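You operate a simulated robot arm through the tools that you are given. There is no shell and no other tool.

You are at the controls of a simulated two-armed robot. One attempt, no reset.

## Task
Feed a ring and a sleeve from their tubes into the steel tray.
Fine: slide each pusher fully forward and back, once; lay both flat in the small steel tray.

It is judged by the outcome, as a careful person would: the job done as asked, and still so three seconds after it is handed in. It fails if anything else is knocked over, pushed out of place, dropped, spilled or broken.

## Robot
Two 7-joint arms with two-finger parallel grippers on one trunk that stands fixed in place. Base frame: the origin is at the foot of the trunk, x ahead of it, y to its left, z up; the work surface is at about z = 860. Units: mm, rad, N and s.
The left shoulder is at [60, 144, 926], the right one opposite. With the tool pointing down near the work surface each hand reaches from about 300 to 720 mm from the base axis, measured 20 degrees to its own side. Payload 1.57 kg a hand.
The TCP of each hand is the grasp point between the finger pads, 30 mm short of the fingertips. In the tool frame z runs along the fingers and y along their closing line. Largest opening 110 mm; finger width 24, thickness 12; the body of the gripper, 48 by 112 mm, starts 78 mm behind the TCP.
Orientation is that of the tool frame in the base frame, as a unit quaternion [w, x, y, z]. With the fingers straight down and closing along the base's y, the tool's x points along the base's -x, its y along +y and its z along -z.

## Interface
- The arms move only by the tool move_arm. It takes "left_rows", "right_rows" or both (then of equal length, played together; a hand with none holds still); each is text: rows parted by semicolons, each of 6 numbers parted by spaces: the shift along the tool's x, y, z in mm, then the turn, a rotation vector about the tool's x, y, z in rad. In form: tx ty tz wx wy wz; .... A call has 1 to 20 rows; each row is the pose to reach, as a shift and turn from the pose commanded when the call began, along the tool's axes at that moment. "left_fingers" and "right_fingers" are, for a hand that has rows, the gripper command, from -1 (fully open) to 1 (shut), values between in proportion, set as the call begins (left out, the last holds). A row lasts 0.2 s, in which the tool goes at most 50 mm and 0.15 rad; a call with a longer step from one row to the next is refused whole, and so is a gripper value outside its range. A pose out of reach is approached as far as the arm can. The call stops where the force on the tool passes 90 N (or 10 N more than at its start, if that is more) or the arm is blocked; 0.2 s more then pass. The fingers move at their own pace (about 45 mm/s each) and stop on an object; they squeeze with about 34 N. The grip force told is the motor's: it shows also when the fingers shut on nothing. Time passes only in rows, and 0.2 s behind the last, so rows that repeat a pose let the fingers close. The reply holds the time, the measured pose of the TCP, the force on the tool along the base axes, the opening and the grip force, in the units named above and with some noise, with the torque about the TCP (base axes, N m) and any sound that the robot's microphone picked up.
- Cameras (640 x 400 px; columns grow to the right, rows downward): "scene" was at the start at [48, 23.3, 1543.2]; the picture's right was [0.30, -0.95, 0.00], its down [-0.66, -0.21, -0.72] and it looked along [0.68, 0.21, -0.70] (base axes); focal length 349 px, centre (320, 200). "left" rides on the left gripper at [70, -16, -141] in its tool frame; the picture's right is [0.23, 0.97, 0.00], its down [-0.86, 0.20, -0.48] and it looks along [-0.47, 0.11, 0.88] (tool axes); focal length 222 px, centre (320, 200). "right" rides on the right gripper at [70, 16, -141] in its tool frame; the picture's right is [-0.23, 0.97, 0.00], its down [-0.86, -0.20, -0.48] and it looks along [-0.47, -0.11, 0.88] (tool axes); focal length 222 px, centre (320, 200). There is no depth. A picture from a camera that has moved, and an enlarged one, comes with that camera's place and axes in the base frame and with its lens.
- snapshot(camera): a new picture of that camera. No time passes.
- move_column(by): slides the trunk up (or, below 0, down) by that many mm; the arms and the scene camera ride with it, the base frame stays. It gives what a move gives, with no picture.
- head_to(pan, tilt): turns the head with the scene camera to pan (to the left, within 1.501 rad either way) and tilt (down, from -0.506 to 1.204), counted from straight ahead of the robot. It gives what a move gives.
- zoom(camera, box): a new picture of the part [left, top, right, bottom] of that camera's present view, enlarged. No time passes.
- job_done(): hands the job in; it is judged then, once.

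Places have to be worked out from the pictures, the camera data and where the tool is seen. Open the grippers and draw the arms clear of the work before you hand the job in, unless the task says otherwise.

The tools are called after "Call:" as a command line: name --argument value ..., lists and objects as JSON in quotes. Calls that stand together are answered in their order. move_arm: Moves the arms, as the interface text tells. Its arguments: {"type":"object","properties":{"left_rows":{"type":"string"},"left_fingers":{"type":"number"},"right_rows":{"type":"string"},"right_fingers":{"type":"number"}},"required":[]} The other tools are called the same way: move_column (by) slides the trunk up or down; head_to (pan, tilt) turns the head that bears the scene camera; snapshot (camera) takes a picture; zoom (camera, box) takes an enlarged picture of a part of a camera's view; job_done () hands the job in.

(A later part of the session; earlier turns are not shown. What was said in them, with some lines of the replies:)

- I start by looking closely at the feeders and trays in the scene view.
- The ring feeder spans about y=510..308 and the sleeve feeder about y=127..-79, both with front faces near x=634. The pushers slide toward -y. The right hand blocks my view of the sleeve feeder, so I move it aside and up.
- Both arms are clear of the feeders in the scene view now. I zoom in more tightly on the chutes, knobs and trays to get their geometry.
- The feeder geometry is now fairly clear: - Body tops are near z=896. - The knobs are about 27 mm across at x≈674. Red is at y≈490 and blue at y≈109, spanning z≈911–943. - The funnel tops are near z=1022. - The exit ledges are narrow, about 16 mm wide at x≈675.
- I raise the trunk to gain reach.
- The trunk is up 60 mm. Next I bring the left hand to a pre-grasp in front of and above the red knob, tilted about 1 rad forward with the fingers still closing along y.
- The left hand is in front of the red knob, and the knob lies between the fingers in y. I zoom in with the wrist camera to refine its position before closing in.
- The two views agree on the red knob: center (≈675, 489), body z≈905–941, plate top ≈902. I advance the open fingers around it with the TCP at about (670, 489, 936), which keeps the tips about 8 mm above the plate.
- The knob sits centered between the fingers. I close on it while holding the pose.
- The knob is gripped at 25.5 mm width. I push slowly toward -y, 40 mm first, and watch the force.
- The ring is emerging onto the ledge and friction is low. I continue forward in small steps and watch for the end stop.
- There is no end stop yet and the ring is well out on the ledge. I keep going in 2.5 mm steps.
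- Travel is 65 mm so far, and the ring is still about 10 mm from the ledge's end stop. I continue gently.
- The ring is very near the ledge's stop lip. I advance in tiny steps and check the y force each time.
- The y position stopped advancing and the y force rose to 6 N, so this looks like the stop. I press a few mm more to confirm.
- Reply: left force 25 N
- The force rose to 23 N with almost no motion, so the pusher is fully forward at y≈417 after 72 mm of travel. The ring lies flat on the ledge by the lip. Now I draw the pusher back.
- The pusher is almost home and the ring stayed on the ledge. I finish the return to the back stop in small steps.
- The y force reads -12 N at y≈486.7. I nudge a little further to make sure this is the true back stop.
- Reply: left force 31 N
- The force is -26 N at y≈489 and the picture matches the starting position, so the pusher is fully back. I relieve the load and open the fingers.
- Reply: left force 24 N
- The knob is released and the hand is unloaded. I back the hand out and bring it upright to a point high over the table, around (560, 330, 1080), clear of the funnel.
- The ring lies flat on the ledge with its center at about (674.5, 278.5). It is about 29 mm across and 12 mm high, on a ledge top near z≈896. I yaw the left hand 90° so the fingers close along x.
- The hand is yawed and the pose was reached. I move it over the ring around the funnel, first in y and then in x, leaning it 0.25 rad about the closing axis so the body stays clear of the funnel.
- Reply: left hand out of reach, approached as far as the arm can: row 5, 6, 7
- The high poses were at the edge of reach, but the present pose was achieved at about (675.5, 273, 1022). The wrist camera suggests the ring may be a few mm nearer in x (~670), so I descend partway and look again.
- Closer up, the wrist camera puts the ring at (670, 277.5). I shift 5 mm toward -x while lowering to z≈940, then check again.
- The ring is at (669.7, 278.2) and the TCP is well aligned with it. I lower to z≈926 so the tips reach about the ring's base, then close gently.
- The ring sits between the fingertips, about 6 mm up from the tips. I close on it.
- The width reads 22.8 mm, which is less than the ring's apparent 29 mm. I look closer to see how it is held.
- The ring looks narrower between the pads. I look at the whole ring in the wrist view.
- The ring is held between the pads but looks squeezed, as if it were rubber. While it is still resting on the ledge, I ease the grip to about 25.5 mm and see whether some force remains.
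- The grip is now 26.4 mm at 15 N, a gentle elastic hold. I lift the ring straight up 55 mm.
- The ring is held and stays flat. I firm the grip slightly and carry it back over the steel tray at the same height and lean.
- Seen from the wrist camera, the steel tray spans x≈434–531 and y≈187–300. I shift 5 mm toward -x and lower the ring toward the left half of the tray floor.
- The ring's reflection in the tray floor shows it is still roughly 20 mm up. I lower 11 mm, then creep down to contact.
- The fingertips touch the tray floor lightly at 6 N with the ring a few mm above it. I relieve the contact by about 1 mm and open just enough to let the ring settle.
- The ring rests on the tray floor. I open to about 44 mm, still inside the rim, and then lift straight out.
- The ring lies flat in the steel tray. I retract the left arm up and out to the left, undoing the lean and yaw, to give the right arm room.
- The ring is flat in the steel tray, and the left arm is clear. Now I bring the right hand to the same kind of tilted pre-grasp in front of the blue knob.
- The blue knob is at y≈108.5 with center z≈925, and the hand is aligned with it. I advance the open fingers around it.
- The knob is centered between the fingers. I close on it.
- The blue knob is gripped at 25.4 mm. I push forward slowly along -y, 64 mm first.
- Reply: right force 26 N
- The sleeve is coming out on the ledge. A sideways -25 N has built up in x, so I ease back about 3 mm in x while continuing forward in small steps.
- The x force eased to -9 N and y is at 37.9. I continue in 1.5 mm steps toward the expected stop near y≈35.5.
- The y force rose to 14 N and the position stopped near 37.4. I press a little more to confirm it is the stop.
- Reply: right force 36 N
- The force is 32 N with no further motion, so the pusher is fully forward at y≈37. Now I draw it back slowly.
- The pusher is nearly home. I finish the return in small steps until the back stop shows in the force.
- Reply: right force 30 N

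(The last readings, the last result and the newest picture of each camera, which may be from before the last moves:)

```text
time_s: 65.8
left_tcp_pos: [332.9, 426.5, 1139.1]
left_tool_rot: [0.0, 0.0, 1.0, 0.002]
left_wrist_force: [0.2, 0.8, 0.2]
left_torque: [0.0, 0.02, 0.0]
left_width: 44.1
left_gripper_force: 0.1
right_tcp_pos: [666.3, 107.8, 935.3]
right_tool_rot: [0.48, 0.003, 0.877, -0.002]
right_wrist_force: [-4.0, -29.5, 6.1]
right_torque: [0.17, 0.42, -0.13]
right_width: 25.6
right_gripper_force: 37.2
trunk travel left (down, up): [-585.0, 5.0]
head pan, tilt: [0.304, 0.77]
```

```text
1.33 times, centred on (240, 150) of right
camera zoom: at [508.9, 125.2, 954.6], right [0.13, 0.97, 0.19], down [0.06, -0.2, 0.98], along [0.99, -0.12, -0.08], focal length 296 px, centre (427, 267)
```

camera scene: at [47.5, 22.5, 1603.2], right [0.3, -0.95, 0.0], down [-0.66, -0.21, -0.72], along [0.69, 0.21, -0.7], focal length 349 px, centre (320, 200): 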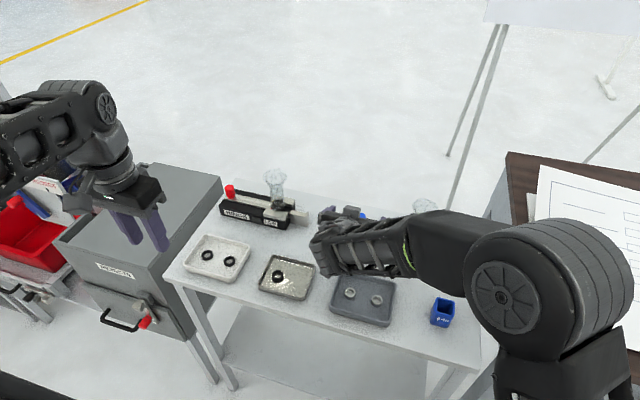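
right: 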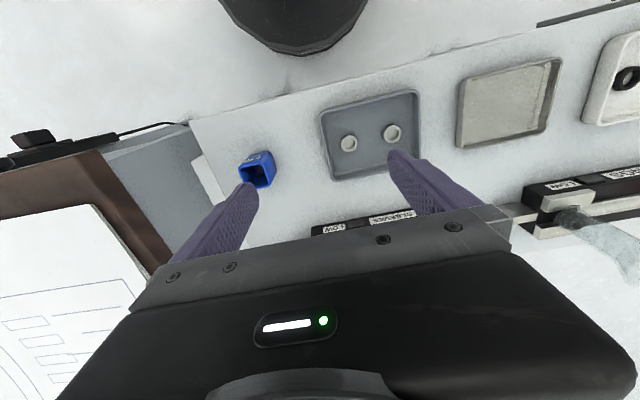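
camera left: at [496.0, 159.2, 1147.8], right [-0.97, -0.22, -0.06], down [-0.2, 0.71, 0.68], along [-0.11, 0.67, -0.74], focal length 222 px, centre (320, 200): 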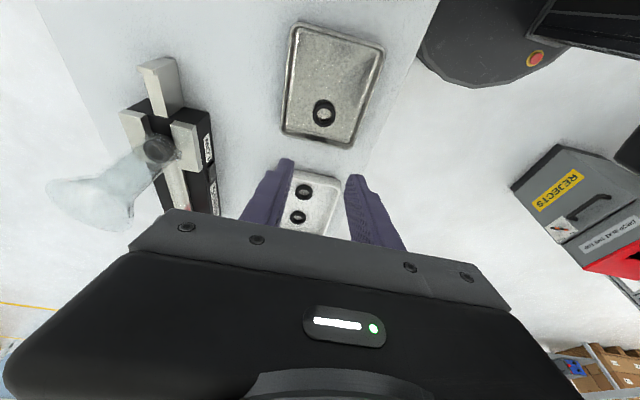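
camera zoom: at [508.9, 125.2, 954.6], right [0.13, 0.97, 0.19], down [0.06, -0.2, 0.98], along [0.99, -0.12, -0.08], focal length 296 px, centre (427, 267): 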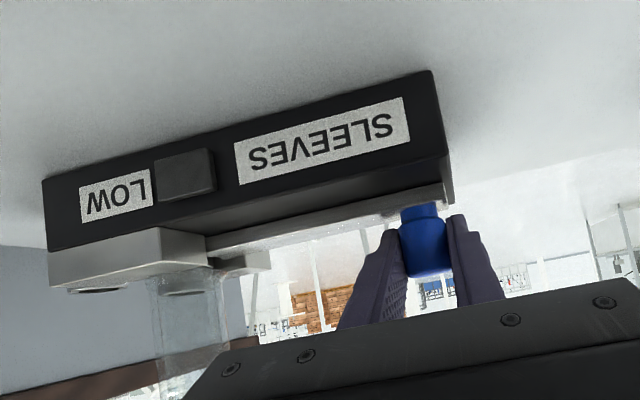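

The force is -29.5 N at y≈107.8, the starting position, so the pusher is fully back. I relieve the load and release the knob.

Call:
move_arm --right_rows "0 -2 0 0 0 0; 0 -4 0 0 0 0; 0 -5.5 0 0 0 0; 0 -5.5 0 0 0 0"

Call:
move_arm --right_rows "0 0 0 0 0 0; 0 0 0 0 0 0; 0 0 0 0 0 0; 0 0 0 0 0 0; 0 0 0 0 0 0; 0 0 0 0 0 0" --right_fingers -1

Call:
zoom --camera "right" --box '[0, 0, 480, 300]'

```text
time_s: 66.8
left_tcp_pos: [333.1, 428.9, 1138.1]
left_tool_rot: [0.0, 0.0, 1.0, 0.001]
left_wrist_force: [0.0, 0.0, -0.2]
left_torque: [-0.02, 0.0, -0.02]
left_width: 44.0
left_gripper_force: 0.2
right_tcp_pos: [666.2, 107.9, 937.2]
right_tool_rot: [0.48, -0.001, 0.877, 0.0]
right_wrist_force: [1.7, -14.4, -2.8]
right_torque: [-0.52, -0.85, -0.08]
right_width: 25.3
right_gripper_force: 37.4
trunk travel left (down, up): [-585.0, 5.0]
head pan, tilt: [0.304, 0.77]
```

```text
time_s: 68.2
left_tcp_pos: [332.8, 429.7, 1138.1]
left_tool_rot: [-0.001, 0.0, 1.0, 0.0]
left_wrist_force: [0.1, -0.4, 0.5]
left_torque: [0.0, -0.02, 0.03]
left_width: 43.8
left_gripper_force: 0.1
right_tcp_pos: [666.2, 108.6, 936.9]
right_tool_rot: [0.479, 0.0, 0.878, 0.0]
right_wrist_force: [0.2, 0.7, -0.6]
right_torque: [0.01, 0.04, 0.0]
right_width: 110.1
right_gripper_force: 0.0
trunk travel left (down, up): [-585.0, 5.0]
head pan, tilt: [0.304, 0.77]
```

```text
1.33 times, centred on (240, 150) of right
camera zoom: at [508.8, 124.5, 955.0], right [0.12, 0.97, 0.19], down [0.06, -0.2, 0.98], along [0.99, -0.11, -0.08], focal length 296 px, centre (427, 267)
```

zoom: 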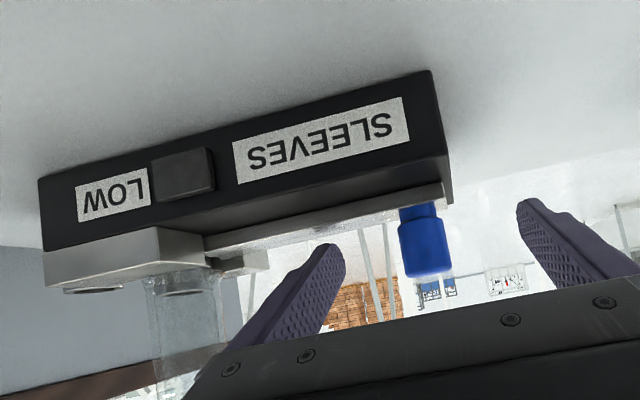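

The blue knob is released. I back the right hand out and bring it upright at about (540, -40, 1090), clear of the funnel.

Call:
move_arm --right_rows "-8 0 -33 0 0 0; -16 0 -66 0 0 0; -24.4 0 -98.9 0 0 0; -28.9 -18.6 -110.1 0 0.125 0; -33.5 -37.2 -121.4 0 0.25 0; -38 -55.7 -132.6 0 0.375 0; -42.6 -74.3 -143.8 0 0.5 0; -47.1 -92.9 -155 0 0.625 0; -51.6 -111.5 -166.3 0 0.75 0; -56.2 -130 -177.5 0 0.875 0; -60.7 -148.6 -188.7 0 1.0 0; -60.7 -148.6 -188.7 0 1.0 0"

Call:
snapshot --camera "scene"

Call:
zoom --camera "scene" --box '[400, 210, 480, 260]'

```text
time_s: 70.8
left_tcp_pos: [333.0, 430.2, 1137.7]
left_tool_rot: [0.0, -0.001, 1.0, 0.0]
left_wrist_force: [0.2, -0.2, 0.6]
left_torque: [-0.01, 0.01, -0.01]
left_width: 44.2
left_gripper_force: 0.1
right_tcp_pos: [538.0, -38.4, 1090.9]
right_tool_rot: [-0.001, 0.0, 1.0, 0.0]
right_wrist_force: [0.3, 0.0, -0.1]
right_torque: [0.01, 0.0, -0.01]
right_width: 110.2
right_gripper_force: 0.1
trunk travel left (down, up): [-585.0, 5.0]
head pan, tilt: [0.304, 0.77]
```

```text
taken
camera scene: at [47.8, 23.5, 1603.2], right [0.3, -0.95, 0.0], down [-0.66, -0.21, -0.72], along [0.68, 0.21, -0.7], focal length 349 px, centre (320, 200)
```

scene: 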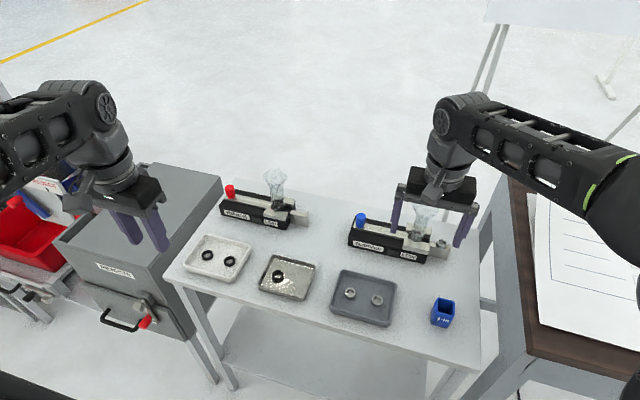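

```text
8.00 times, centred on (440, 235) of scene
camera zoom: at [47.8, 23.5, 1603.2], right [0.3, -0.95, 0.0], down [-0.66, -0.21, -0.72], along [0.68, 0.21, -0.7], focal length 2791 px, centre (-640, -80)
```

zoom: 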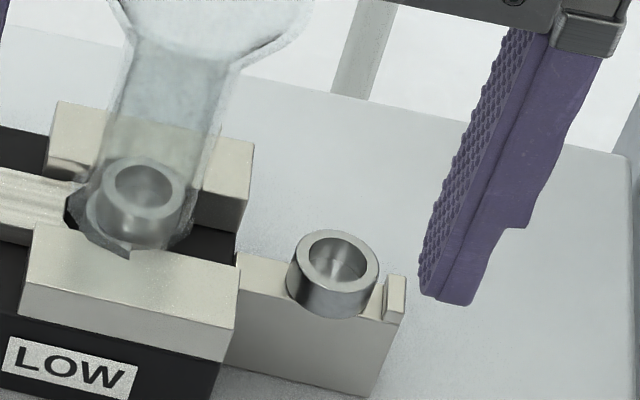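

The sleeve stands on the ledge at about (670, -105), roughly 29 mm across. I yaw the right hand so the fingers close along x, with the camera toward -y.

Call:
move_arm --right_rows "0 0 0 0 0 -0.1428; 0 0 0 0 0 -0.2856; 0 0 0 0 0 -0.4284; 0 0 0 0 0 -0.5712; 0 0 0 0 0 -0.714; 0 0 0 0 0 -0.8568; 0 0 0 0 0 -0.9996; 0 0 0 0 0 -1.1424; 0 0 0 0 0 -1.2852; 0 0 0 0 0 -1.428; 0 0 0 0 0 -1.5708; 0 0 0 0 0 -1.5708"

Call:
snapshot --camera "scene"

Call:
snapshot --camera "right"

```text
time_s: 73.4
left_tcp_pos: [331.9, 430.6, 1137.6]
left_tool_rot: [0.0, 0.0, 1.0, 0.0]
left_wrist_force: [0.0, 0.9, 0.4]
left_torque: [-0.02, -0.02, 0.01]
left_width: 43.9
left_gripper_force: 0.1
right_tcp_pos: [540.8, -40.2, 1089.4]
right_tool_rot: [0.0, 0.708, -0.707, 0.0]
right_wrist_force: [-0.4, -0.7, 0.6]
right_torque: [-0.01, 0.0, 0.0]
right_width: 109.7
right_gripper_force: 0.0
trunk travel left (down, up): [-585.0, 5.0]
head pan, tilt: [0.304, 0.77]
```

```text
taken
camera scene: at [48.0, 23.3, 1603.2], right [0.3, -0.95, 0.0], down [-0.66, -0.21, -0.72], along [0.68, 0.21, -0.7], focal length 349 px, centre (320, 200)
```

scene: 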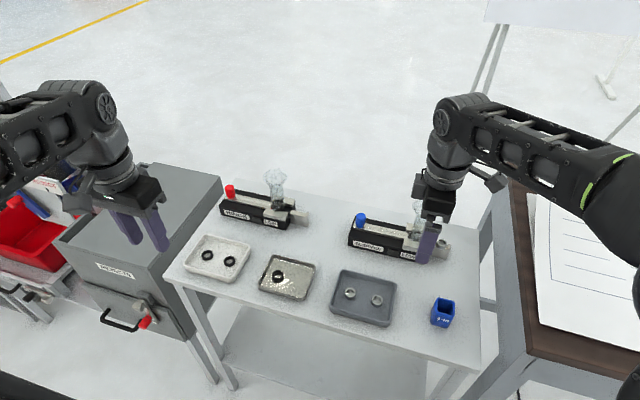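

```text
taken
camera right: at [523.2, -110.4, 1231.0], right [-0.97, 0.23, 0.0], down [0.2, 0.86, 0.48], along [0.11, 0.47, -0.88], focal length 222 px, centre (320, 200)
```

right: 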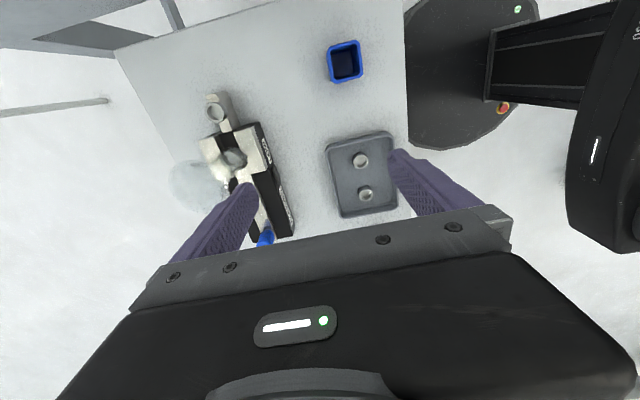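

The yaw was reached without trouble. I move over the sleeve, first to y≈-110 and then forward in x while lowering, with the same 0.25 rad lean away from the funnel.

Call:
move_arm --right_rows "35 0 20 0 0 0; 70 0 40 0 0 0; 70 -32.5 50 0 -0.0625 0; 70 -65 60 0 -0.125 0; 70 -97.5 70 0 -0.1875 0; 70 -130 80 0 -0.25 0; 70 -130 80 0 -0.25 0"

Call:
zoom --camera "right" --box '[160, 50, 480, 250]'

Call:
snapshot --camera "scene"

```text
time_s: 75.0
left_tcp_pos: [331.8, 430.9, 1138.3]
left_tool_rot: [0.0, 0.0, 1.0, -0.001]
left_wrist_force: [0.5, -0.5, 0.2]
left_torque: [0.01, -0.02, 0.04]
left_width: 43.9
left_gripper_force: 0.0
right_tcp_pos: [668.5, -108.8, 1011.2]
right_tool_rot: [-0.089, 0.702, -0.701, -0.089]
right_wrist_force: [-0.1, 0.1, 0.4]
right_torque: [-0.03, -0.02, -0.02]
right_width: 110.1
right_gripper_force: 0.0
trunk travel left (down, up): [-585.0, 5.0]
head pan, tilt: [0.304, 0.77]
```

```text
2.00 times, centred on (320, 150) of right
camera zoom: at [651.4, -212.0, 1131.0], right [-0.97, 0.22, 0.06], down [0.2, 0.71, 0.68], along [0.11, 0.67, -0.74], focal length 444 px, centre (320, 300)
```

zoom: 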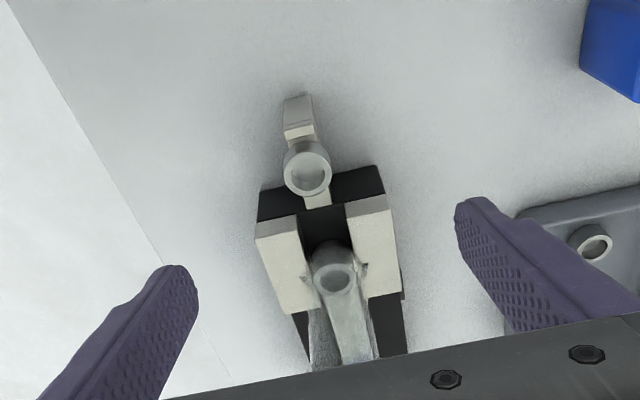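

```text
taken
camera scene: at [47.3, 23.4, 1603.2], right [0.3, -0.95, 0.0], down [-0.66, -0.21, -0.72], along [0.69, 0.21, -0.7], focal length 349 px, centre (320, 200)
```

scene: 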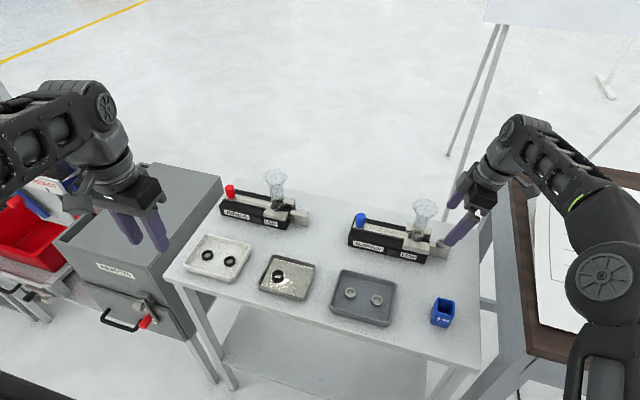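

The wrist camera puts the sleeve at (670.3, -103.4), aligned to within 2 mm. I descend to z≈945 and recheck.

Call:
move_arm --right_rows "4.1 -0.4 16 0 0 0; 8.2 -0.8 32 0 0 0; 12.4 -1.2 48 0 0 0; 16.5 -1.5 64 0 0 0; 16.5 -1.5 64 0 0 0"

Call:
zoom --camera "right" --box '[160, 50, 480, 250]'

Call:
zoom --camera "scene" --box '[400, 205, 480, 255]'

```text
time_s: 76.2
left_tcp_pos: [333.1, 431.8, 1137.9]
left_tool_rot: [0.0, 0.0, 1.0, 0.0]
left_wrist_force: [-1.3, 0.0, -0.5]
left_torque: [-0.01, 0.0, -0.02]
left_width: 44.0
left_gripper_force: 0.1
right_tcp_pos: [671.7, -110.4, 942.9]
right_tool_rot: [-0.088, 0.702, -0.701, -0.089]
right_wrist_force: [-0.1, -0.4, 0.5]
right_torque: [-0.04, 0.03, 0.02]
right_width: 109.9
right_gripper_force: 0.0
trunk travel left (down, up): [-585.0, 5.0]
head pan, tilt: [0.304, 0.77]
```

```text
2.00 times, centred on (320, 150) of right
camera zoom: at [654.3, -213.0, 1063.6], right [-0.97, 0.22, 0.06], down [0.2, 0.71, 0.68], along [0.11, 0.67, -0.74], focal length 444 px, centre (320, 300)
```

zoom: 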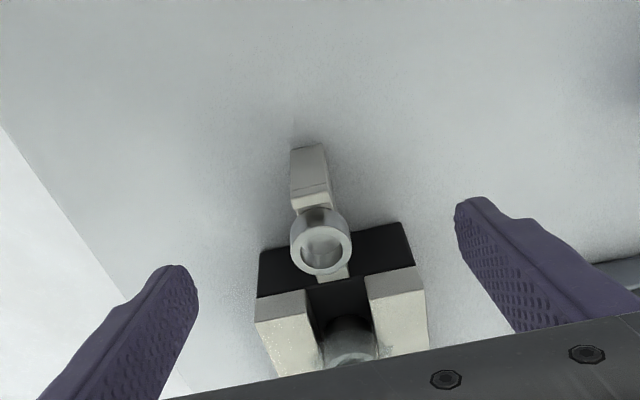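

```text
8.00 times, centred on (440, 230) of scene
camera zoom: at [47.8, 23.2, 1603.2], right [0.3, -0.95, 0.0], down [-0.66, -0.21, -0.72], along [0.68, 0.21, -0.7], focal length 2791 px, centre (-640, -40)
```

zoom: 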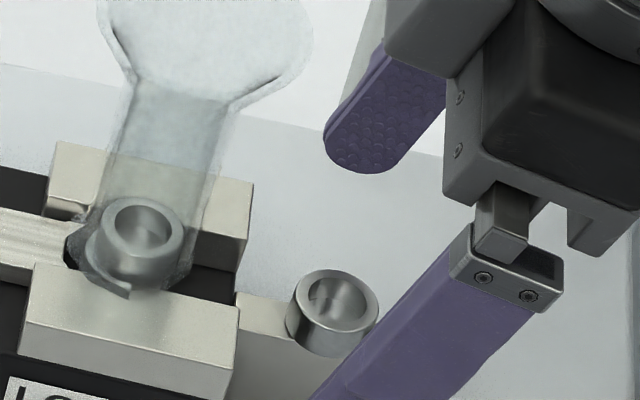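

The sleeve is at (669.7, -103.2) against a TCP x of ≈670.3, which is well aligned. I lower the last 17 mm.

Call:
move_arm --right_rows "1.5 0.2 8.4 0 0 0; 3 0.4 16.8 0 0 0; 3 0.4 16.8 0 0 0"

Call:
zoom --camera "right" --box '[160, 50, 480, 250]'

Call:
zoom --camera "scene" --box '[400, 205, 480, 255]'

```text
time_s: 77.0
left_tcp_pos: [332.1, 430.9, 1137.9]
left_tool_rot: [-0.001, 0.0, 1.0, 0.0]
left_wrist_force: [-0.3, -0.4, -0.4]
left_torque: [-0.05, 0.02, 0.04]
left_width: 43.8
left_gripper_force: 0.1
right_tcp_pos: [670.4, -106.9, 927.1]
right_tool_rot: [-0.088, 0.702, -0.702, -0.088]
right_wrist_force: [0.3, 0.4, 0.5]
right_torque: [0.01, -0.05, -0.01]
right_width: 110.2
right_gripper_force: 0.0
trunk travel left (down, up): [-585.0, 5.0]
head pan, tilt: [0.304, 0.77]
```

```text
2.00 times, centred on (320, 150) of right
camera zoom: at [653.5, -211.8, 1046.9], right [-0.97, 0.22, 0.06], down [0.2, 0.71, 0.68], along [0.11, 0.67, -0.74], focal length 444 px, centre (320, 300)
```

zoom: 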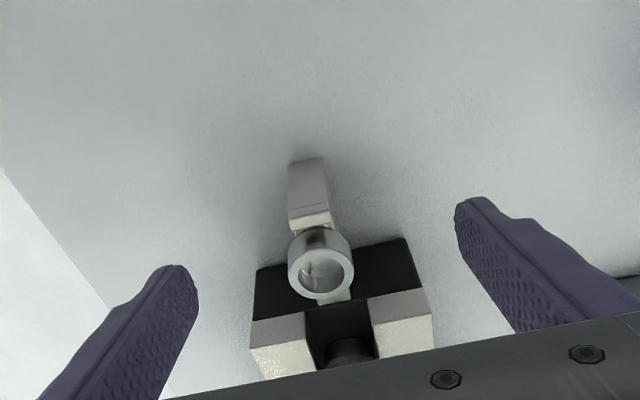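

```text
8.00 times, centred on (440, 230) of scene
camera zoom: at [48.0, 23.3, 1603.2], right [0.3, -0.95, 0.0], down [-0.66, -0.21, -0.72], along [0.68, 0.21, -0.7], focal length 2791 px, centre (-640, -40)
```

zoom: 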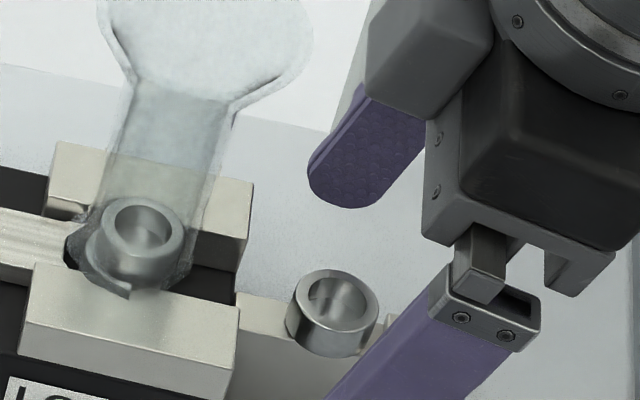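

The sleeve is centered between the pads near the tips. I close to a target of about 24 mm for a moderate grip.

Call:
move_arm --right_rows "0 0 0 0 0 0; 0 0 0 0 0 0; 0 0 0 0 0 0; 0 0 0 0 0 0; 0 0 0 0 0 0; 0 0 0 0 0 0; 0 0 0 0 0 0" --right_fingers 0.57

Call:
zoom --camera "right" --box '[240, 120, 400, 220]'

Call:
zoom --camera "scene" --box '[400, 205, 480, 255]'

```text
time_s: 78.6
left_tcp_pos: [332.4, 430.1, 1137.7]
left_tool_rot: [0.0, 0.0, 1.0, -0.001]
left_wrist_force: [-0.3, -0.4, -0.8]
left_torque: [0.01, 0.01, 0.01]
left_width: 44.1
left_gripper_force: 0.1
right_tcp_pos: [670.8, -107.6, 927.6]
right_tool_rot: [-0.087, 0.702, -0.701, -0.088]
right_wrist_force: [-0.7, 0.2, 0.1]
right_torque: [-0.02, -0.02, -0.03]
right_width: 24.7
right_gripper_force: 14.6
trunk travel left (down, up): [-585.0, 5.0]
head pan, tilt: [0.304, 0.77]
```

```text
4.00 times, centred on (320, 170) of right
camera zoom: at [653.6, -211.7, 1047.1], right [-0.97, 0.22, 0.06], down [0.2, 0.71, 0.68], along [0.11, 0.67, -0.74], focal length 888 px, centre (320, 320)
```

zoom: 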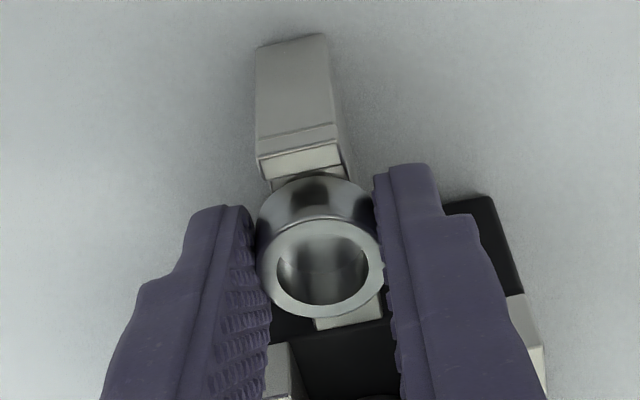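

```text
8.00 times, centred on (440, 230) of scene
camera zoom: at [48.0, 23.3, 1603.2], right [0.3, -0.95, 0.0], down [-0.66, -0.21, -0.72], along [0.68, 0.21, -0.7], focal length 2791 px, centre (-640, -40)
```

zoom: 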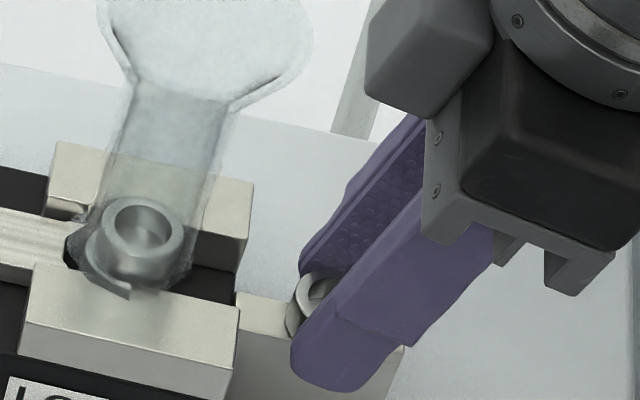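

The sleeve is held at 24.7 mm and 15 N. I firm the grip a little and lift straight up.

Call:
move_arm --right_rows "0 0 0 0 0 0; 0 0 0 0 0 0; -1.2 0 -4.8 0 0 0; -2.5 0 -9.7 0 0 0; -4.9 0 -19.4 0 0 0; -7.4 0 -29.1 0 0 0; -9.9 0 -38.8 0 0 0; -14.8 0 -58.1 0 0 0; -14.8 0 -58.1 0 0 0" --right_fingers 0.62

Call:
zoom --camera "right" --box '[240, 120, 400, 220]'

Call:
zoom --camera "scene" --box '[400, 205, 480, 255]'

```text
time_s: 80.6
left_tcp_pos: [333.2, 429.8, 1137.9]
left_tool_rot: [-0.001, 0.0, 1.0, -0.001]
left_wrist_force: [0.0, -0.8, -0.3]
left_torque: [-0.02, 0.02, -0.01]
left_width: 43.8
left_gripper_force: 0.2
right_tcp_pos: [670.5, -108.4, 984.4]
right_tool_rot: [0.088, -0.701, 0.702, 0.087]
right_wrist_force: [0.1, 0.1, -0.6]
right_torque: [0.02, -0.02, 0.0]
right_width: 24.2
right_gripper_force: 34.1
trunk travel left (down, up): [-585.0, 5.0]
head pan, tilt: [0.304, 0.77]
```

```text
4.00 times, centred on (320, 170) of right
camera zoom: at [653.5, -210.8, 1105.1], right [-0.97, 0.22, 0.06], down [0.2, 0.71, 0.68], along [0.11, 0.67, -0.74], focal length 888 px, centre (320, 320)
```

zoom: 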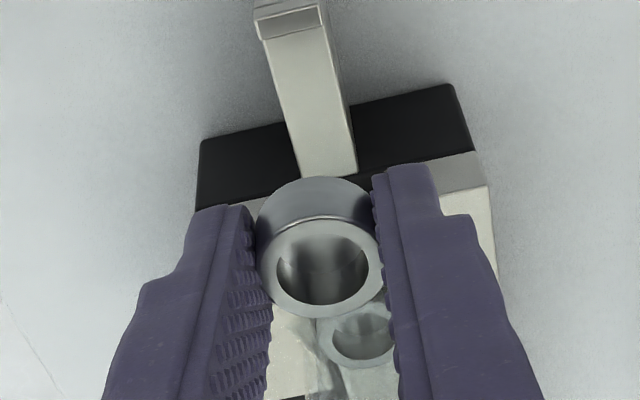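

```text
8.00 times, centred on (440, 230) of scene
camera zoom: at [48.3, 23.2, 1603.1], right [0.3, -0.95, 0.0], down [-0.66, -0.21, -0.72], along [0.68, 0.21, -0.7], focal length 2791 px, centre (-640, -40)
```

zoom: 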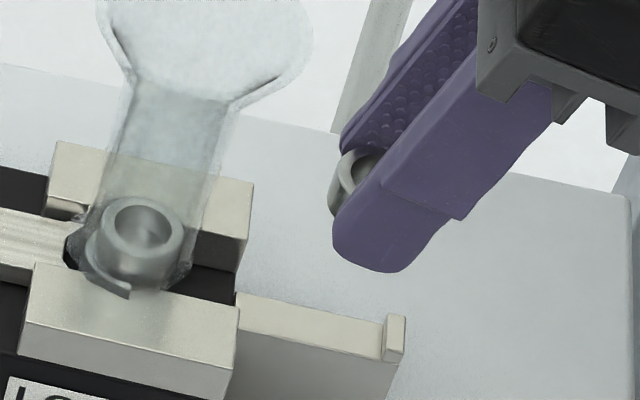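

The sleeve is held firmly and upright. I carry it back in x first, then across to over the right half of the steel tray at the same height and orientation.

Call:
move_arm --right_rows "0 36.7 0 0 0 0; 0 73.3 0 0 0 0; 0 110 0 0 0 0; -25.7 116.5 6.6 0 0 0; -51.4 123 13.1 0 0 0; -77.1 129.5 19.7 0 0 0; -102.8 136 26.2 0 0 0; -128.5 142.5 32.8 0 0 0; -154.1 149 39.3 0 0 0; -179.8 155.5 45.9 0 0 0; -205.5 162 52.4 0 0 0; -231.2 168.5 59 0 0 0; -256.9 175 65.5 0 0 0; -282.6 181.5 72.1 0 0 0; -308.3 188 78.6 0 0 0; -308.3 188 78.6 0 0 0"

Call:
snapshot --camera "right"

Call:
snapshot --camera "scene"

```text
time_s: 84.0
left_tcp_pos: [331.7, 430.5, 1137.0]
left_tool_rot: [0.0, 0.0, 1.0, 0.0]
left_wrist_force: [-0.9, -1.1, 1.4]
left_torque: [-0.03, 0.0, -0.02]
left_width: 44.1
left_gripper_force: 0.1
right_tcp_pos: [481.9, 211.2, 984.6]
right_tool_rot: [0.088, -0.701, 0.702, 0.088]
right_wrist_force: [-0.8, -0.1, -1.2]
right_torque: [0.02, -0.01, -0.01]
right_width: 24.0
right_gripper_force: 34.0
trunk travel left (down, up): [-585.0, 5.0]
head pan, tilt: [0.304, 0.77]
```

```text
taken
camera right: at [465.9, 107.2, 1104.4], right [-0.97, 0.22, 0.06], down [0.2, 0.71, 0.68], along [0.11, 0.67, -0.74], focal length 222 px, centre (320, 200)
```

right: 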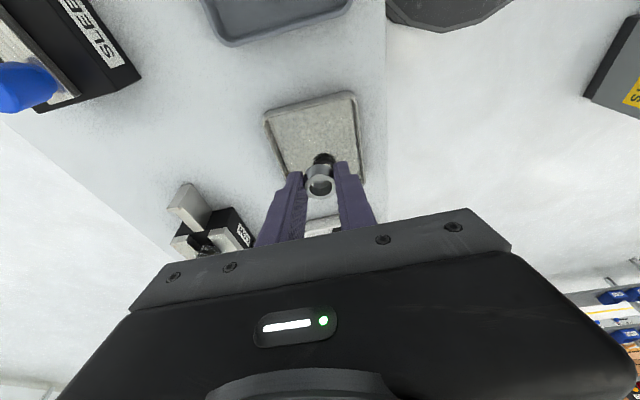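

```text
taken
camera scene: at [48.1, 22.8, 1603.2], right [0.3, -0.95, 0.0], down [-0.66, -0.21, -0.72], along [0.68, 0.21, -0.7], focal length 349 px, centre (320, 200)
```

scene: 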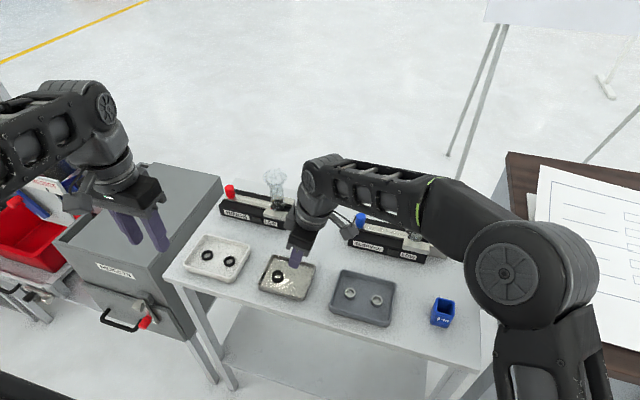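

The sleeve is over the tray at about (482, 216), with the ring well clear at y≈270. I lower in stages, to z≈907 first.

Call:
move_arm --right_rows "3.2 0 12.6 0 0 0; 6.4 0 25.2 0 0 0; 9.6 0 37.8 0 0 0; 12.9 0 50.4 0 0 0; 16.1 0 63 0 0 0; 19.3 0 75.6 0 0 0; 19.3 0 75.6 0 0 0"

Call:
zoom --camera "right" --box '[200, 80, 440, 230]'

Call:
zoom --camera "scene" --box '[245, 235, 341, 295]'

```text
time_s: 85.6
left_tcp_pos: [333.1, 430.9, 1137.4]
left_tool_rot: [0.0, 0.0, 1.0, 0.0]
left_wrist_force: [-0.6, 0.0, 0.4]
left_torque: [-0.02, -0.03, 0.02]
left_width: 44.0
left_gripper_force: 0.1
right_tcp_pos: [482.4, 209.0, 906.3]
right_tool_rot: [0.088, -0.701, 0.702, 0.088]
right_wrist_force: [-0.6, 0.4, -0.3]
right_torque: [-0.01, -0.01, -0.02]
right_width: 24.1
right_gripper_force: 34.1
trunk travel left (down, up): [-585.0, 5.0]
head pan, tilt: [0.304, 0.77]
```

```text
2.67 times, centred on (320, 155) of right
camera zoom: at [465.3, 106.7, 1027.4], right [-0.97, 0.22, 0.06], down [0.2, 0.71, 0.68], along [0.11, 0.67, -0.74], focal length 592 px, centre (320, 320)
```

zoom: 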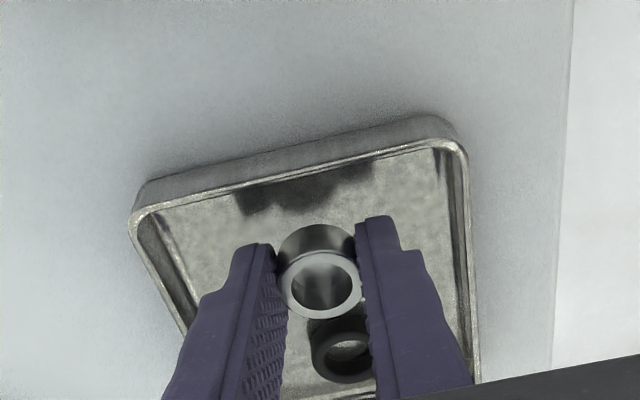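

```text
6.67 times, centred on (293, 265) of scene
camera zoom: at [48.0, 23.3, 1603.2], right [0.3, -0.95, 0.0], down [-0.66, -0.21, -0.72], along [0.68, 0.21, -0.7], focal length 2326 px, centre (500, -233)
```

zoom: 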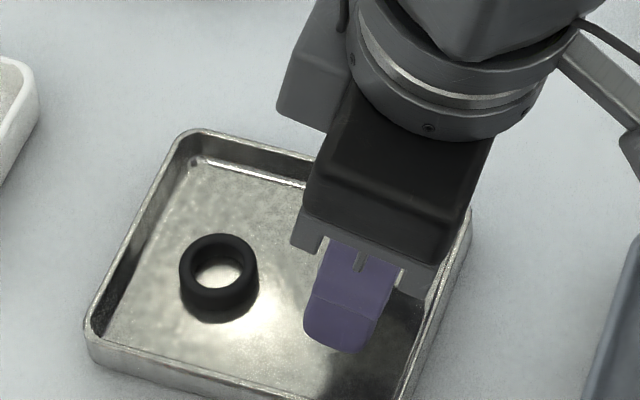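

There is good clearance between the sleeve, the ring and the tray walls. I lower the last 10 mm carefully.

Call:
move_arm --right_rows "0.7 0 2.9 0 0 0; 1.5 0 5.8 0 0 0; 2.2 0 8.7 0 0 0; 2.4 0 9.5 0 0 0"

Call:
zoom --camera "right" --box '[240, 120, 400, 220]'

```text
time_s: 86.6
left_tcp_pos: [334.2, 430.8, 1136.7]
left_tool_rot: [0.0, 0.0, 1.0, 0.001]
left_wrist_force: [0.3, 0.2, 0.1]
left_torque: [0.02, 0.02, 0.0]
left_width: 43.7
left_gripper_force: 0.1
right_tcp_pos: [483.0, 209.9, 897.8]
right_tool_rot: [0.087, -0.701, 0.702, 0.088]
right_wrist_force: [-0.6, 0.2, 0.8]
right_torque: [-0.02, -0.01, -0.01]
right_width: 24.4
right_gripper_force: 33.9
trunk travel left (down, up): [-585.0, 5.0]
head pan, tilt: [0.304, 0.77]
```

```text
4.00 times, centred on (320, 170) of right
camera zoom: at [465.9, 106.4, 1018.0], right [-0.97, 0.22, 0.06], down [0.2, 0.71, 0.68], along [0.11, 0.67, -0.74], focal length 888 px, centre (320, 320)
```

zoom: 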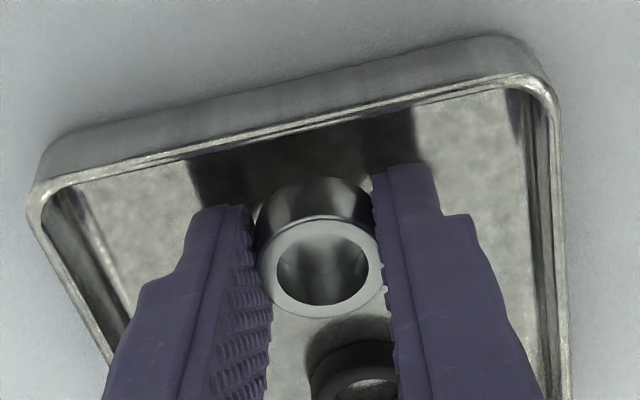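

The force is still about zero, so I creep down another 1–2 mm until light contact.

Call:
move_arm --right_rows "0.25 0 1 0 0 0; 0.5 0 2 0 0 0; 0.5 0 2 0 0 0"

```text
time_s: 87.4
left_tcp_pos: [332.8, 431.2, 1137.6]
left_tool_rot: [0.0, 0.0, 1.0, 0.0]
left_wrist_force: [-0.5, 0.2, -0.7]
left_torque: [0.0, 0.0, 0.02]
left_width: 44.0
left_gripper_force: 0.0
right_tcp_pos: [484.0, 209.0, 895.5]
right_tool_rot: [-0.087, 0.702, -0.701, -0.087]
right_wrist_force: [-0.5, -0.5, 2.6]
right_torque: [-0.03, 0.05, -0.02]
right_width: 24.2
right_gripper_force: 34.7
trunk travel left (down, up): [-585.0, 5.0]
head pan, tilt: [0.304, 0.77]
```

There is light contact at 2.6 N. I open slightly to let the sleeve settle on the tray floor.

Call:
move_arm --right_rows "0 0 0 0 0 0; 0 0 0 0 0 0; 0 0 0 0 0 0" --right_fingers 0.42

Call:
zoom --camera "right" --box '[240, 120, 400, 220]'

```text
time_s: 88.2
left_tcp_pos: [333.8, 430.9, 1138.4]
left_tool_rot: [0.0, 0.0, 1.0, 0.0]
left_wrist_force: [-0.6, 0.3, -0.4]
left_torque: [-0.03, 0.01, -0.02]
left_width: 44.1
left_gripper_force: 0.1
right_tcp_pos: [483.1, 209.6, 895.7]
right_tool_rot: [-0.088, 0.702, -0.701, -0.089]
right_wrist_force: [3.0, -0.5, 4.4]
right_torque: [-0.03, -0.04, -0.03]
right_width: 29.5
right_gripper_force: 0.1
trunk travel left (down, up): [-585.0, 5.0]
head pan, tilt: [0.304, 0.77]
```

```text
4.00 times, centred on (320, 170) of right
camera zoom: at [466.5, 107.0, 1016.1], right [-0.97, 0.22, 0.06], down [0.2, 0.71, 0.68], along [0.11, 0.67, -0.73], focal length 888 px, centre (320, 320)
```

zoom: 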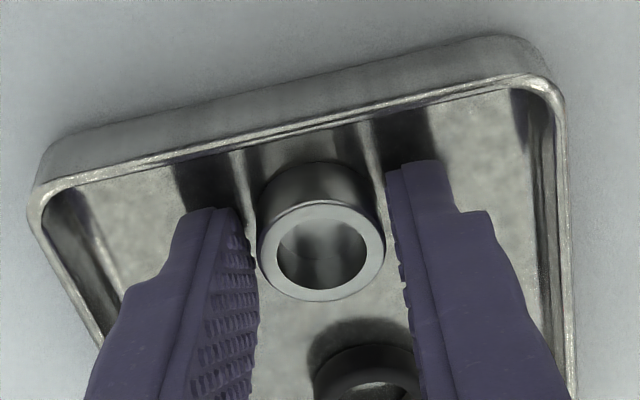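

The sleeve sits flat on the tray floor. I raise 1.5 mm, open to about 44 mm, then lift straight out.

Call:
move_arm --right_rows "-0.4 0 -1.5 0 0 0; -0.4 0 -1.5 0 0 0"

Call:
move_arm --right_rows "0 0 0 0 0 0; 0 0 0 0 0 0; 0 0 0 0 0 0" --right_fingers 0.2

Call:
move_arm --right_rows "-2.5 0 -9.7 0 0 0; -7.4 0 -29.1 0 0 0; -14.8 0 -58.1 0 0 0; -22.2 0 -87.2 0 0 0; -32.1 0 -126 0 0 0; -32.1 0 -126 0 0 0"

Call:
snapshot --camera "right"

Call:
zoom --camera "scene" --box '[245, 235, 341, 295]'

```text
time_s: 88.8
left_tcp_pos: [333.2, 429.7, 1137.6]
left_tool_rot: [0.001, 0.0, 1.0, 0.0]
left_wrist_force: [0.5, 0.0, 0.3]
left_torque: [0.03, -0.01, 0.01]
left_width: 43.9
left_gripper_force: 0.1
right_tcp_pos: [482.3, 209.6, 895.9]
right_tool_rot: [0.087, -0.701, 0.702, 0.088]
right_wrist_force: [0.2, 0.1, -0.3]
right_torque: [-0.03, -0.01, -0.01]
right_width: 32.1
right_gripper_force: 0.0
trunk travel left (down, up): [-585.0, 5.0]
head pan, tilt: [0.304, 0.77]
```

```text
time_s: 89.6
left_tcp_pos: [332.5, 431.4, 1137.0]
left_tool_rot: [0.001, 0.0, 1.0, 0.001]
left_wrist_force: [-0.9, 0.5, -0.2]
left_torque: [0.01, 0.02, 0.0]
left_width: 43.9
left_gripper_force: 0.1
right_tcp_pos: [482.4, 210.2, 898.0]
right_tool_rot: [0.088, -0.701, 0.702, 0.088]
right_wrist_force: [-0.5, -0.1, 0.1]
right_torque: [0.02, 0.02, -0.02]
right_width: 44.1
right_gripper_force: 0.1
trunk travel left (down, up): [-585.0, 5.0]
head pan, tilt: [0.304, 0.77]
```

```text
time_s: 91.0
left_tcp_pos: [332.2, 430.9, 1137.8]
left_tool_rot: [-0.001, 0.0, 1.0, 0.0]
left_wrist_force: [0.2, -0.2, 1.0]
left_torque: [-0.01, 0.02, 0.0]
left_width: 43.8
left_gripper_force: 0.1
right_tcp_pos: [485.2, 207.3, 1028.5]
right_tool_rot: [-0.088, 0.702, -0.701, -0.087]
right_wrist_force: [-0.1, 0.2, 0.1]
right_torque: [0.01, 0.01, -0.04]
right_width: 43.9
right_gripper_force: 0.0
trunk travel left (down, up): [-585.0, 5.0]
head pan, tilt: [0.304, 0.77]
```

```text
taken
camera right: at [468.0, 104.7, 1149.0], right [-0.97, 0.22, 0.06], down [0.2, 0.71, 0.68], along [0.11, 0.67, -0.74], focal length 222 px, centre (320, 200)
```

right: 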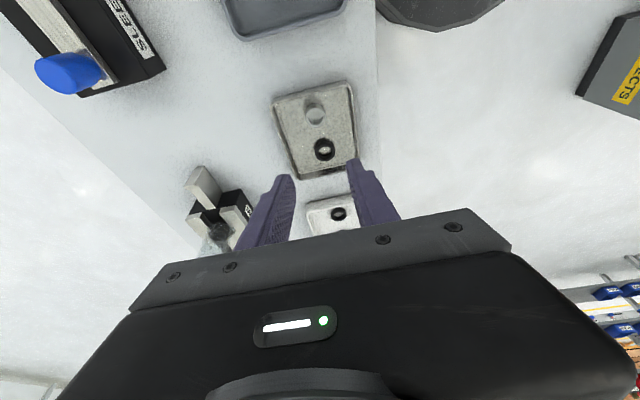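

```text
6.67 times, centred on (293, 265) of scene
camera zoom: at [48.3, 23.5, 1603.1], right [0.3, -0.95, 0.0], down [-0.66, -0.21, -0.72], along [0.68, 0.21, -0.7], focal length 2326 px, centre (500, -233)
```

zoom: 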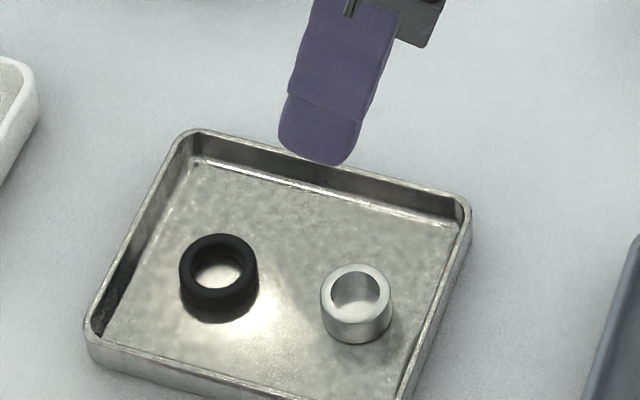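

Both parts sit flat in the steel tray. I retract the right arm up and away to its side, undoing the lean and yaw.

Call:
move_arm --right_rows "9.6 15 -23.1 0 0.0625 0; 19.2 30 -46.2 0 0.125 0; 28.8 45 -69.2 0 0.1875 0; 38.4 60 -92.3 0 0.25 0; 38.4 60 -92.3 0 0.25 0"

Call:
move_arm --right_rows "36 2.4 -2 0 0 0.1428; 72 4.7 -4 0 0 0.2856; 108 7.1 -6 0 0 0.4284; 144 9.5 -8 0 0 0.5712; 180 11.8 -10 0 0 0.714; 216 14.2 -12 0 0 0.8568; 252 16.5 -14 0 0 0.9996; 288 18.9 -16 0 0 1.1424; 324 21.3 -18 0 0 1.2852; 360 23.6 -20 0 0 1.428; 397 26 -22 0 0 1.5708; 397 26 -22 0 0 1.5708"

Call:
move_arm --left_rows "0 0 0 0 0 0; 0 0 0 0 0 0; 0 0 0 0 0 0; 0 0 0 0 0 0" --right_rows "0 0 0 0 0 0; 0 0 0 0 0 0; 0 0 0 0 0 0; 0 0 0 0 0 0" --left_fingers -1 --right_fingers -1

Call:
snapshot --camera "scene"

Call:
zoom --camera "scene" --box '[170, 150, 490, 350]'

```text
time_s: 92.2
left_tcp_pos: [333.1, 430.6, 1136.1]
left_tool_rot: [0.001, 0.0, 1.0, 0.0]
left_wrist_force: [-0.5, 0.6, -0.6]
left_torque: [0.01, 0.0, 0.0]
left_width: 43.9
left_gripper_force: 0.0
right_tcp_pos: [424.9, 146.9, 1110.8]
right_tool_rot: [0.001, 0.707, -0.707, 0.0]
right_wrist_force: [0.1, 0.0, 0.3]
right_torque: [0.0, 0.01, 0.01]
right_width: 43.9
right_gripper_force: 0.1
trunk travel left (down, up): [-585.0, 5.0]
head pan, tilt: [0.304, 0.77]
```

```text
time_s: 94.8
left_tcp_pos: [332.9, 432.1, 1136.8]
left_tool_rot: [0.001, 0.0, 1.0, -0.001]
left_wrist_force: [0.3, 0.4, 0.2]
left_torque: [0.02, 0.01, 0.02]
left_width: 44.1
left_gripper_force: 0.2
right_tcp_pos: [397.3, -248.7, 1131.8]
right_tool_rot: [0.0, 0.001, 1.0, 0.0]
right_wrist_force: [0.0, 0.3, -0.3]
right_torque: [0.01, -0.02, 0.0]
right_width: 43.6
right_gripper_force: 0.1
trunk travel left (down, up): [-585.0, 5.0]
head pan, tilt: [0.304, 0.77]
```

```text
time_s: 95.8
left_tcp_pos: [332.5, 430.3, 1136.8]
left_tool_rot: [0.0, -0.001, 1.0, 0.0]
left_wrist_force: [-1.7, -0.7, 0.0]
left_torque: [0.03, -0.01, -0.01]
left_width: 109.9
left_gripper_force: 0.1
right_tcp_pos: [395.7, -249.7, 1130.9]
right_tool_rot: [0.0, 0.0, 1.0, 0.0]
right_wrist_force: [0.3, -0.6, -0.2]
right_torque: [0.04, 0.0, 0.03]
right_width: 110.2
right_gripper_force: 0.2
trunk travel left (down, up): [-585.0, 5.0]
head pan, tilt: [0.304, 0.77]
```

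```text
taken
camera scene: at [47.9, 23.2, 1603.2], right [0.3, -0.95, 0.0], down [-0.66, -0.21, -0.72], along [0.68, 0.21, -0.7], focal length 349 px, centre (320, 200)
```

scene: 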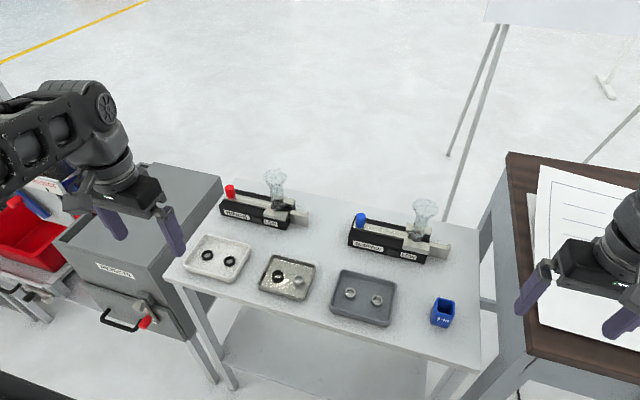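

```text
2.00 times, centred on (330, 250) of scene
camera zoom: at [47.9, 23.2, 1603.2], right [0.3, -0.95, 0.0], down [-0.66, -0.21, -0.72], along [0.68, 0.21, -0.7], focal length 698 px, centre (300, 100)
```

zoom: 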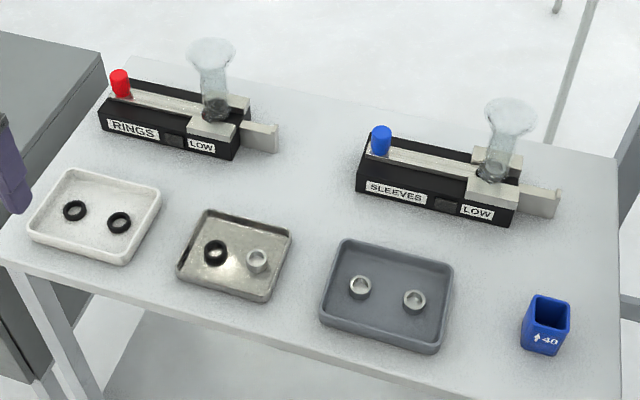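

Both arms are clear and nothing else looks disturbed. I take one close look at the trays and feeders before handing in.

Call:
zoom --camera "scene" --box '[180, 230, 324, 320]'

Call:
zoom --camera "scene" --box '[210, 160, 338, 240]'

Call:
zoom --camera "scene" --box '[335, 190, 463, 270]'

```text
4.44 times, centred on (252, 275) of scene
camera zoom: at [47.9, 23.2, 1603.2], right [0.3, -0.95, 0.0], down [-0.66, -0.21, -0.72], along [0.68, 0.21, -0.7], focal length 1550 px, centre (622, -133)
```

zoom: 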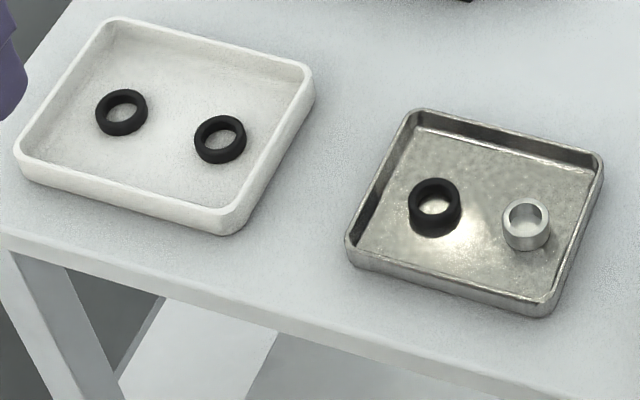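

```text
5.00 times, centred on (274, 200) of scene
camera zoom: at [47.9, 23.2, 1603.2], right [0.3, -0.95, 0.0], down [-0.66, -0.21, -0.72], along [0.68, 0.21, -0.7], focal length 1744 px, centre (550, 200)
```

zoom: 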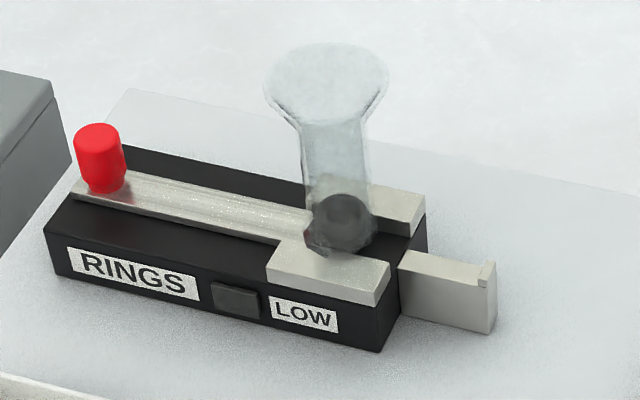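

```text
5.00 times, centred on (399, 230) of scene
camera zoom: at [47.9, 23.2, 1603.2], right [0.3, -0.95, 0.0], down [-0.66, -0.21, -0.72], along [0.68, 0.21, -0.7], focal length 1744 px, centre (-75, 50)
```

zoom: 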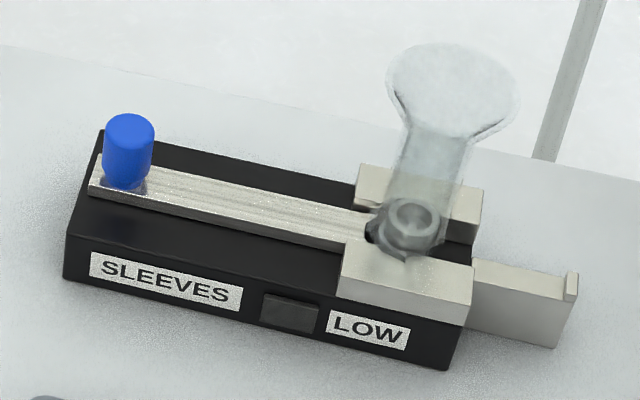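

The final pictures show:
- One ring and one sleeve lying flat in the steel tray.
- Both pushers back at their start positions.
- Both tubes upright and both ledges empty.
- The spare parts in the other trays untouched.
- Both grippers open and clear.

I hand the job in.

Call:
job_done

```text
The job is handed in.
```

I fed one ring and one sleeve from their tubes, and both now lie flat in the small steel tray. The job is handed in.

- **Pushers:** each pusher went fully forward and back once. I confirmed both ends by the rise in force at the stops, and both knobs are back at their starting positions.
- **Parts in the tray:** the ring is in the left half and the sleeve in the right half. Both rest on their end faces on the tray floor, clear of the walls and each other. Each dropped a few millimetres when released and settled flat.
- **Everything else:** in the last pictures the tubes are upright, the ledges are empty, and the other trays and the blue cup are where they were. The LOW lamps are unlit.
- **Arms:** both grippers are open and drawn clear of the table.
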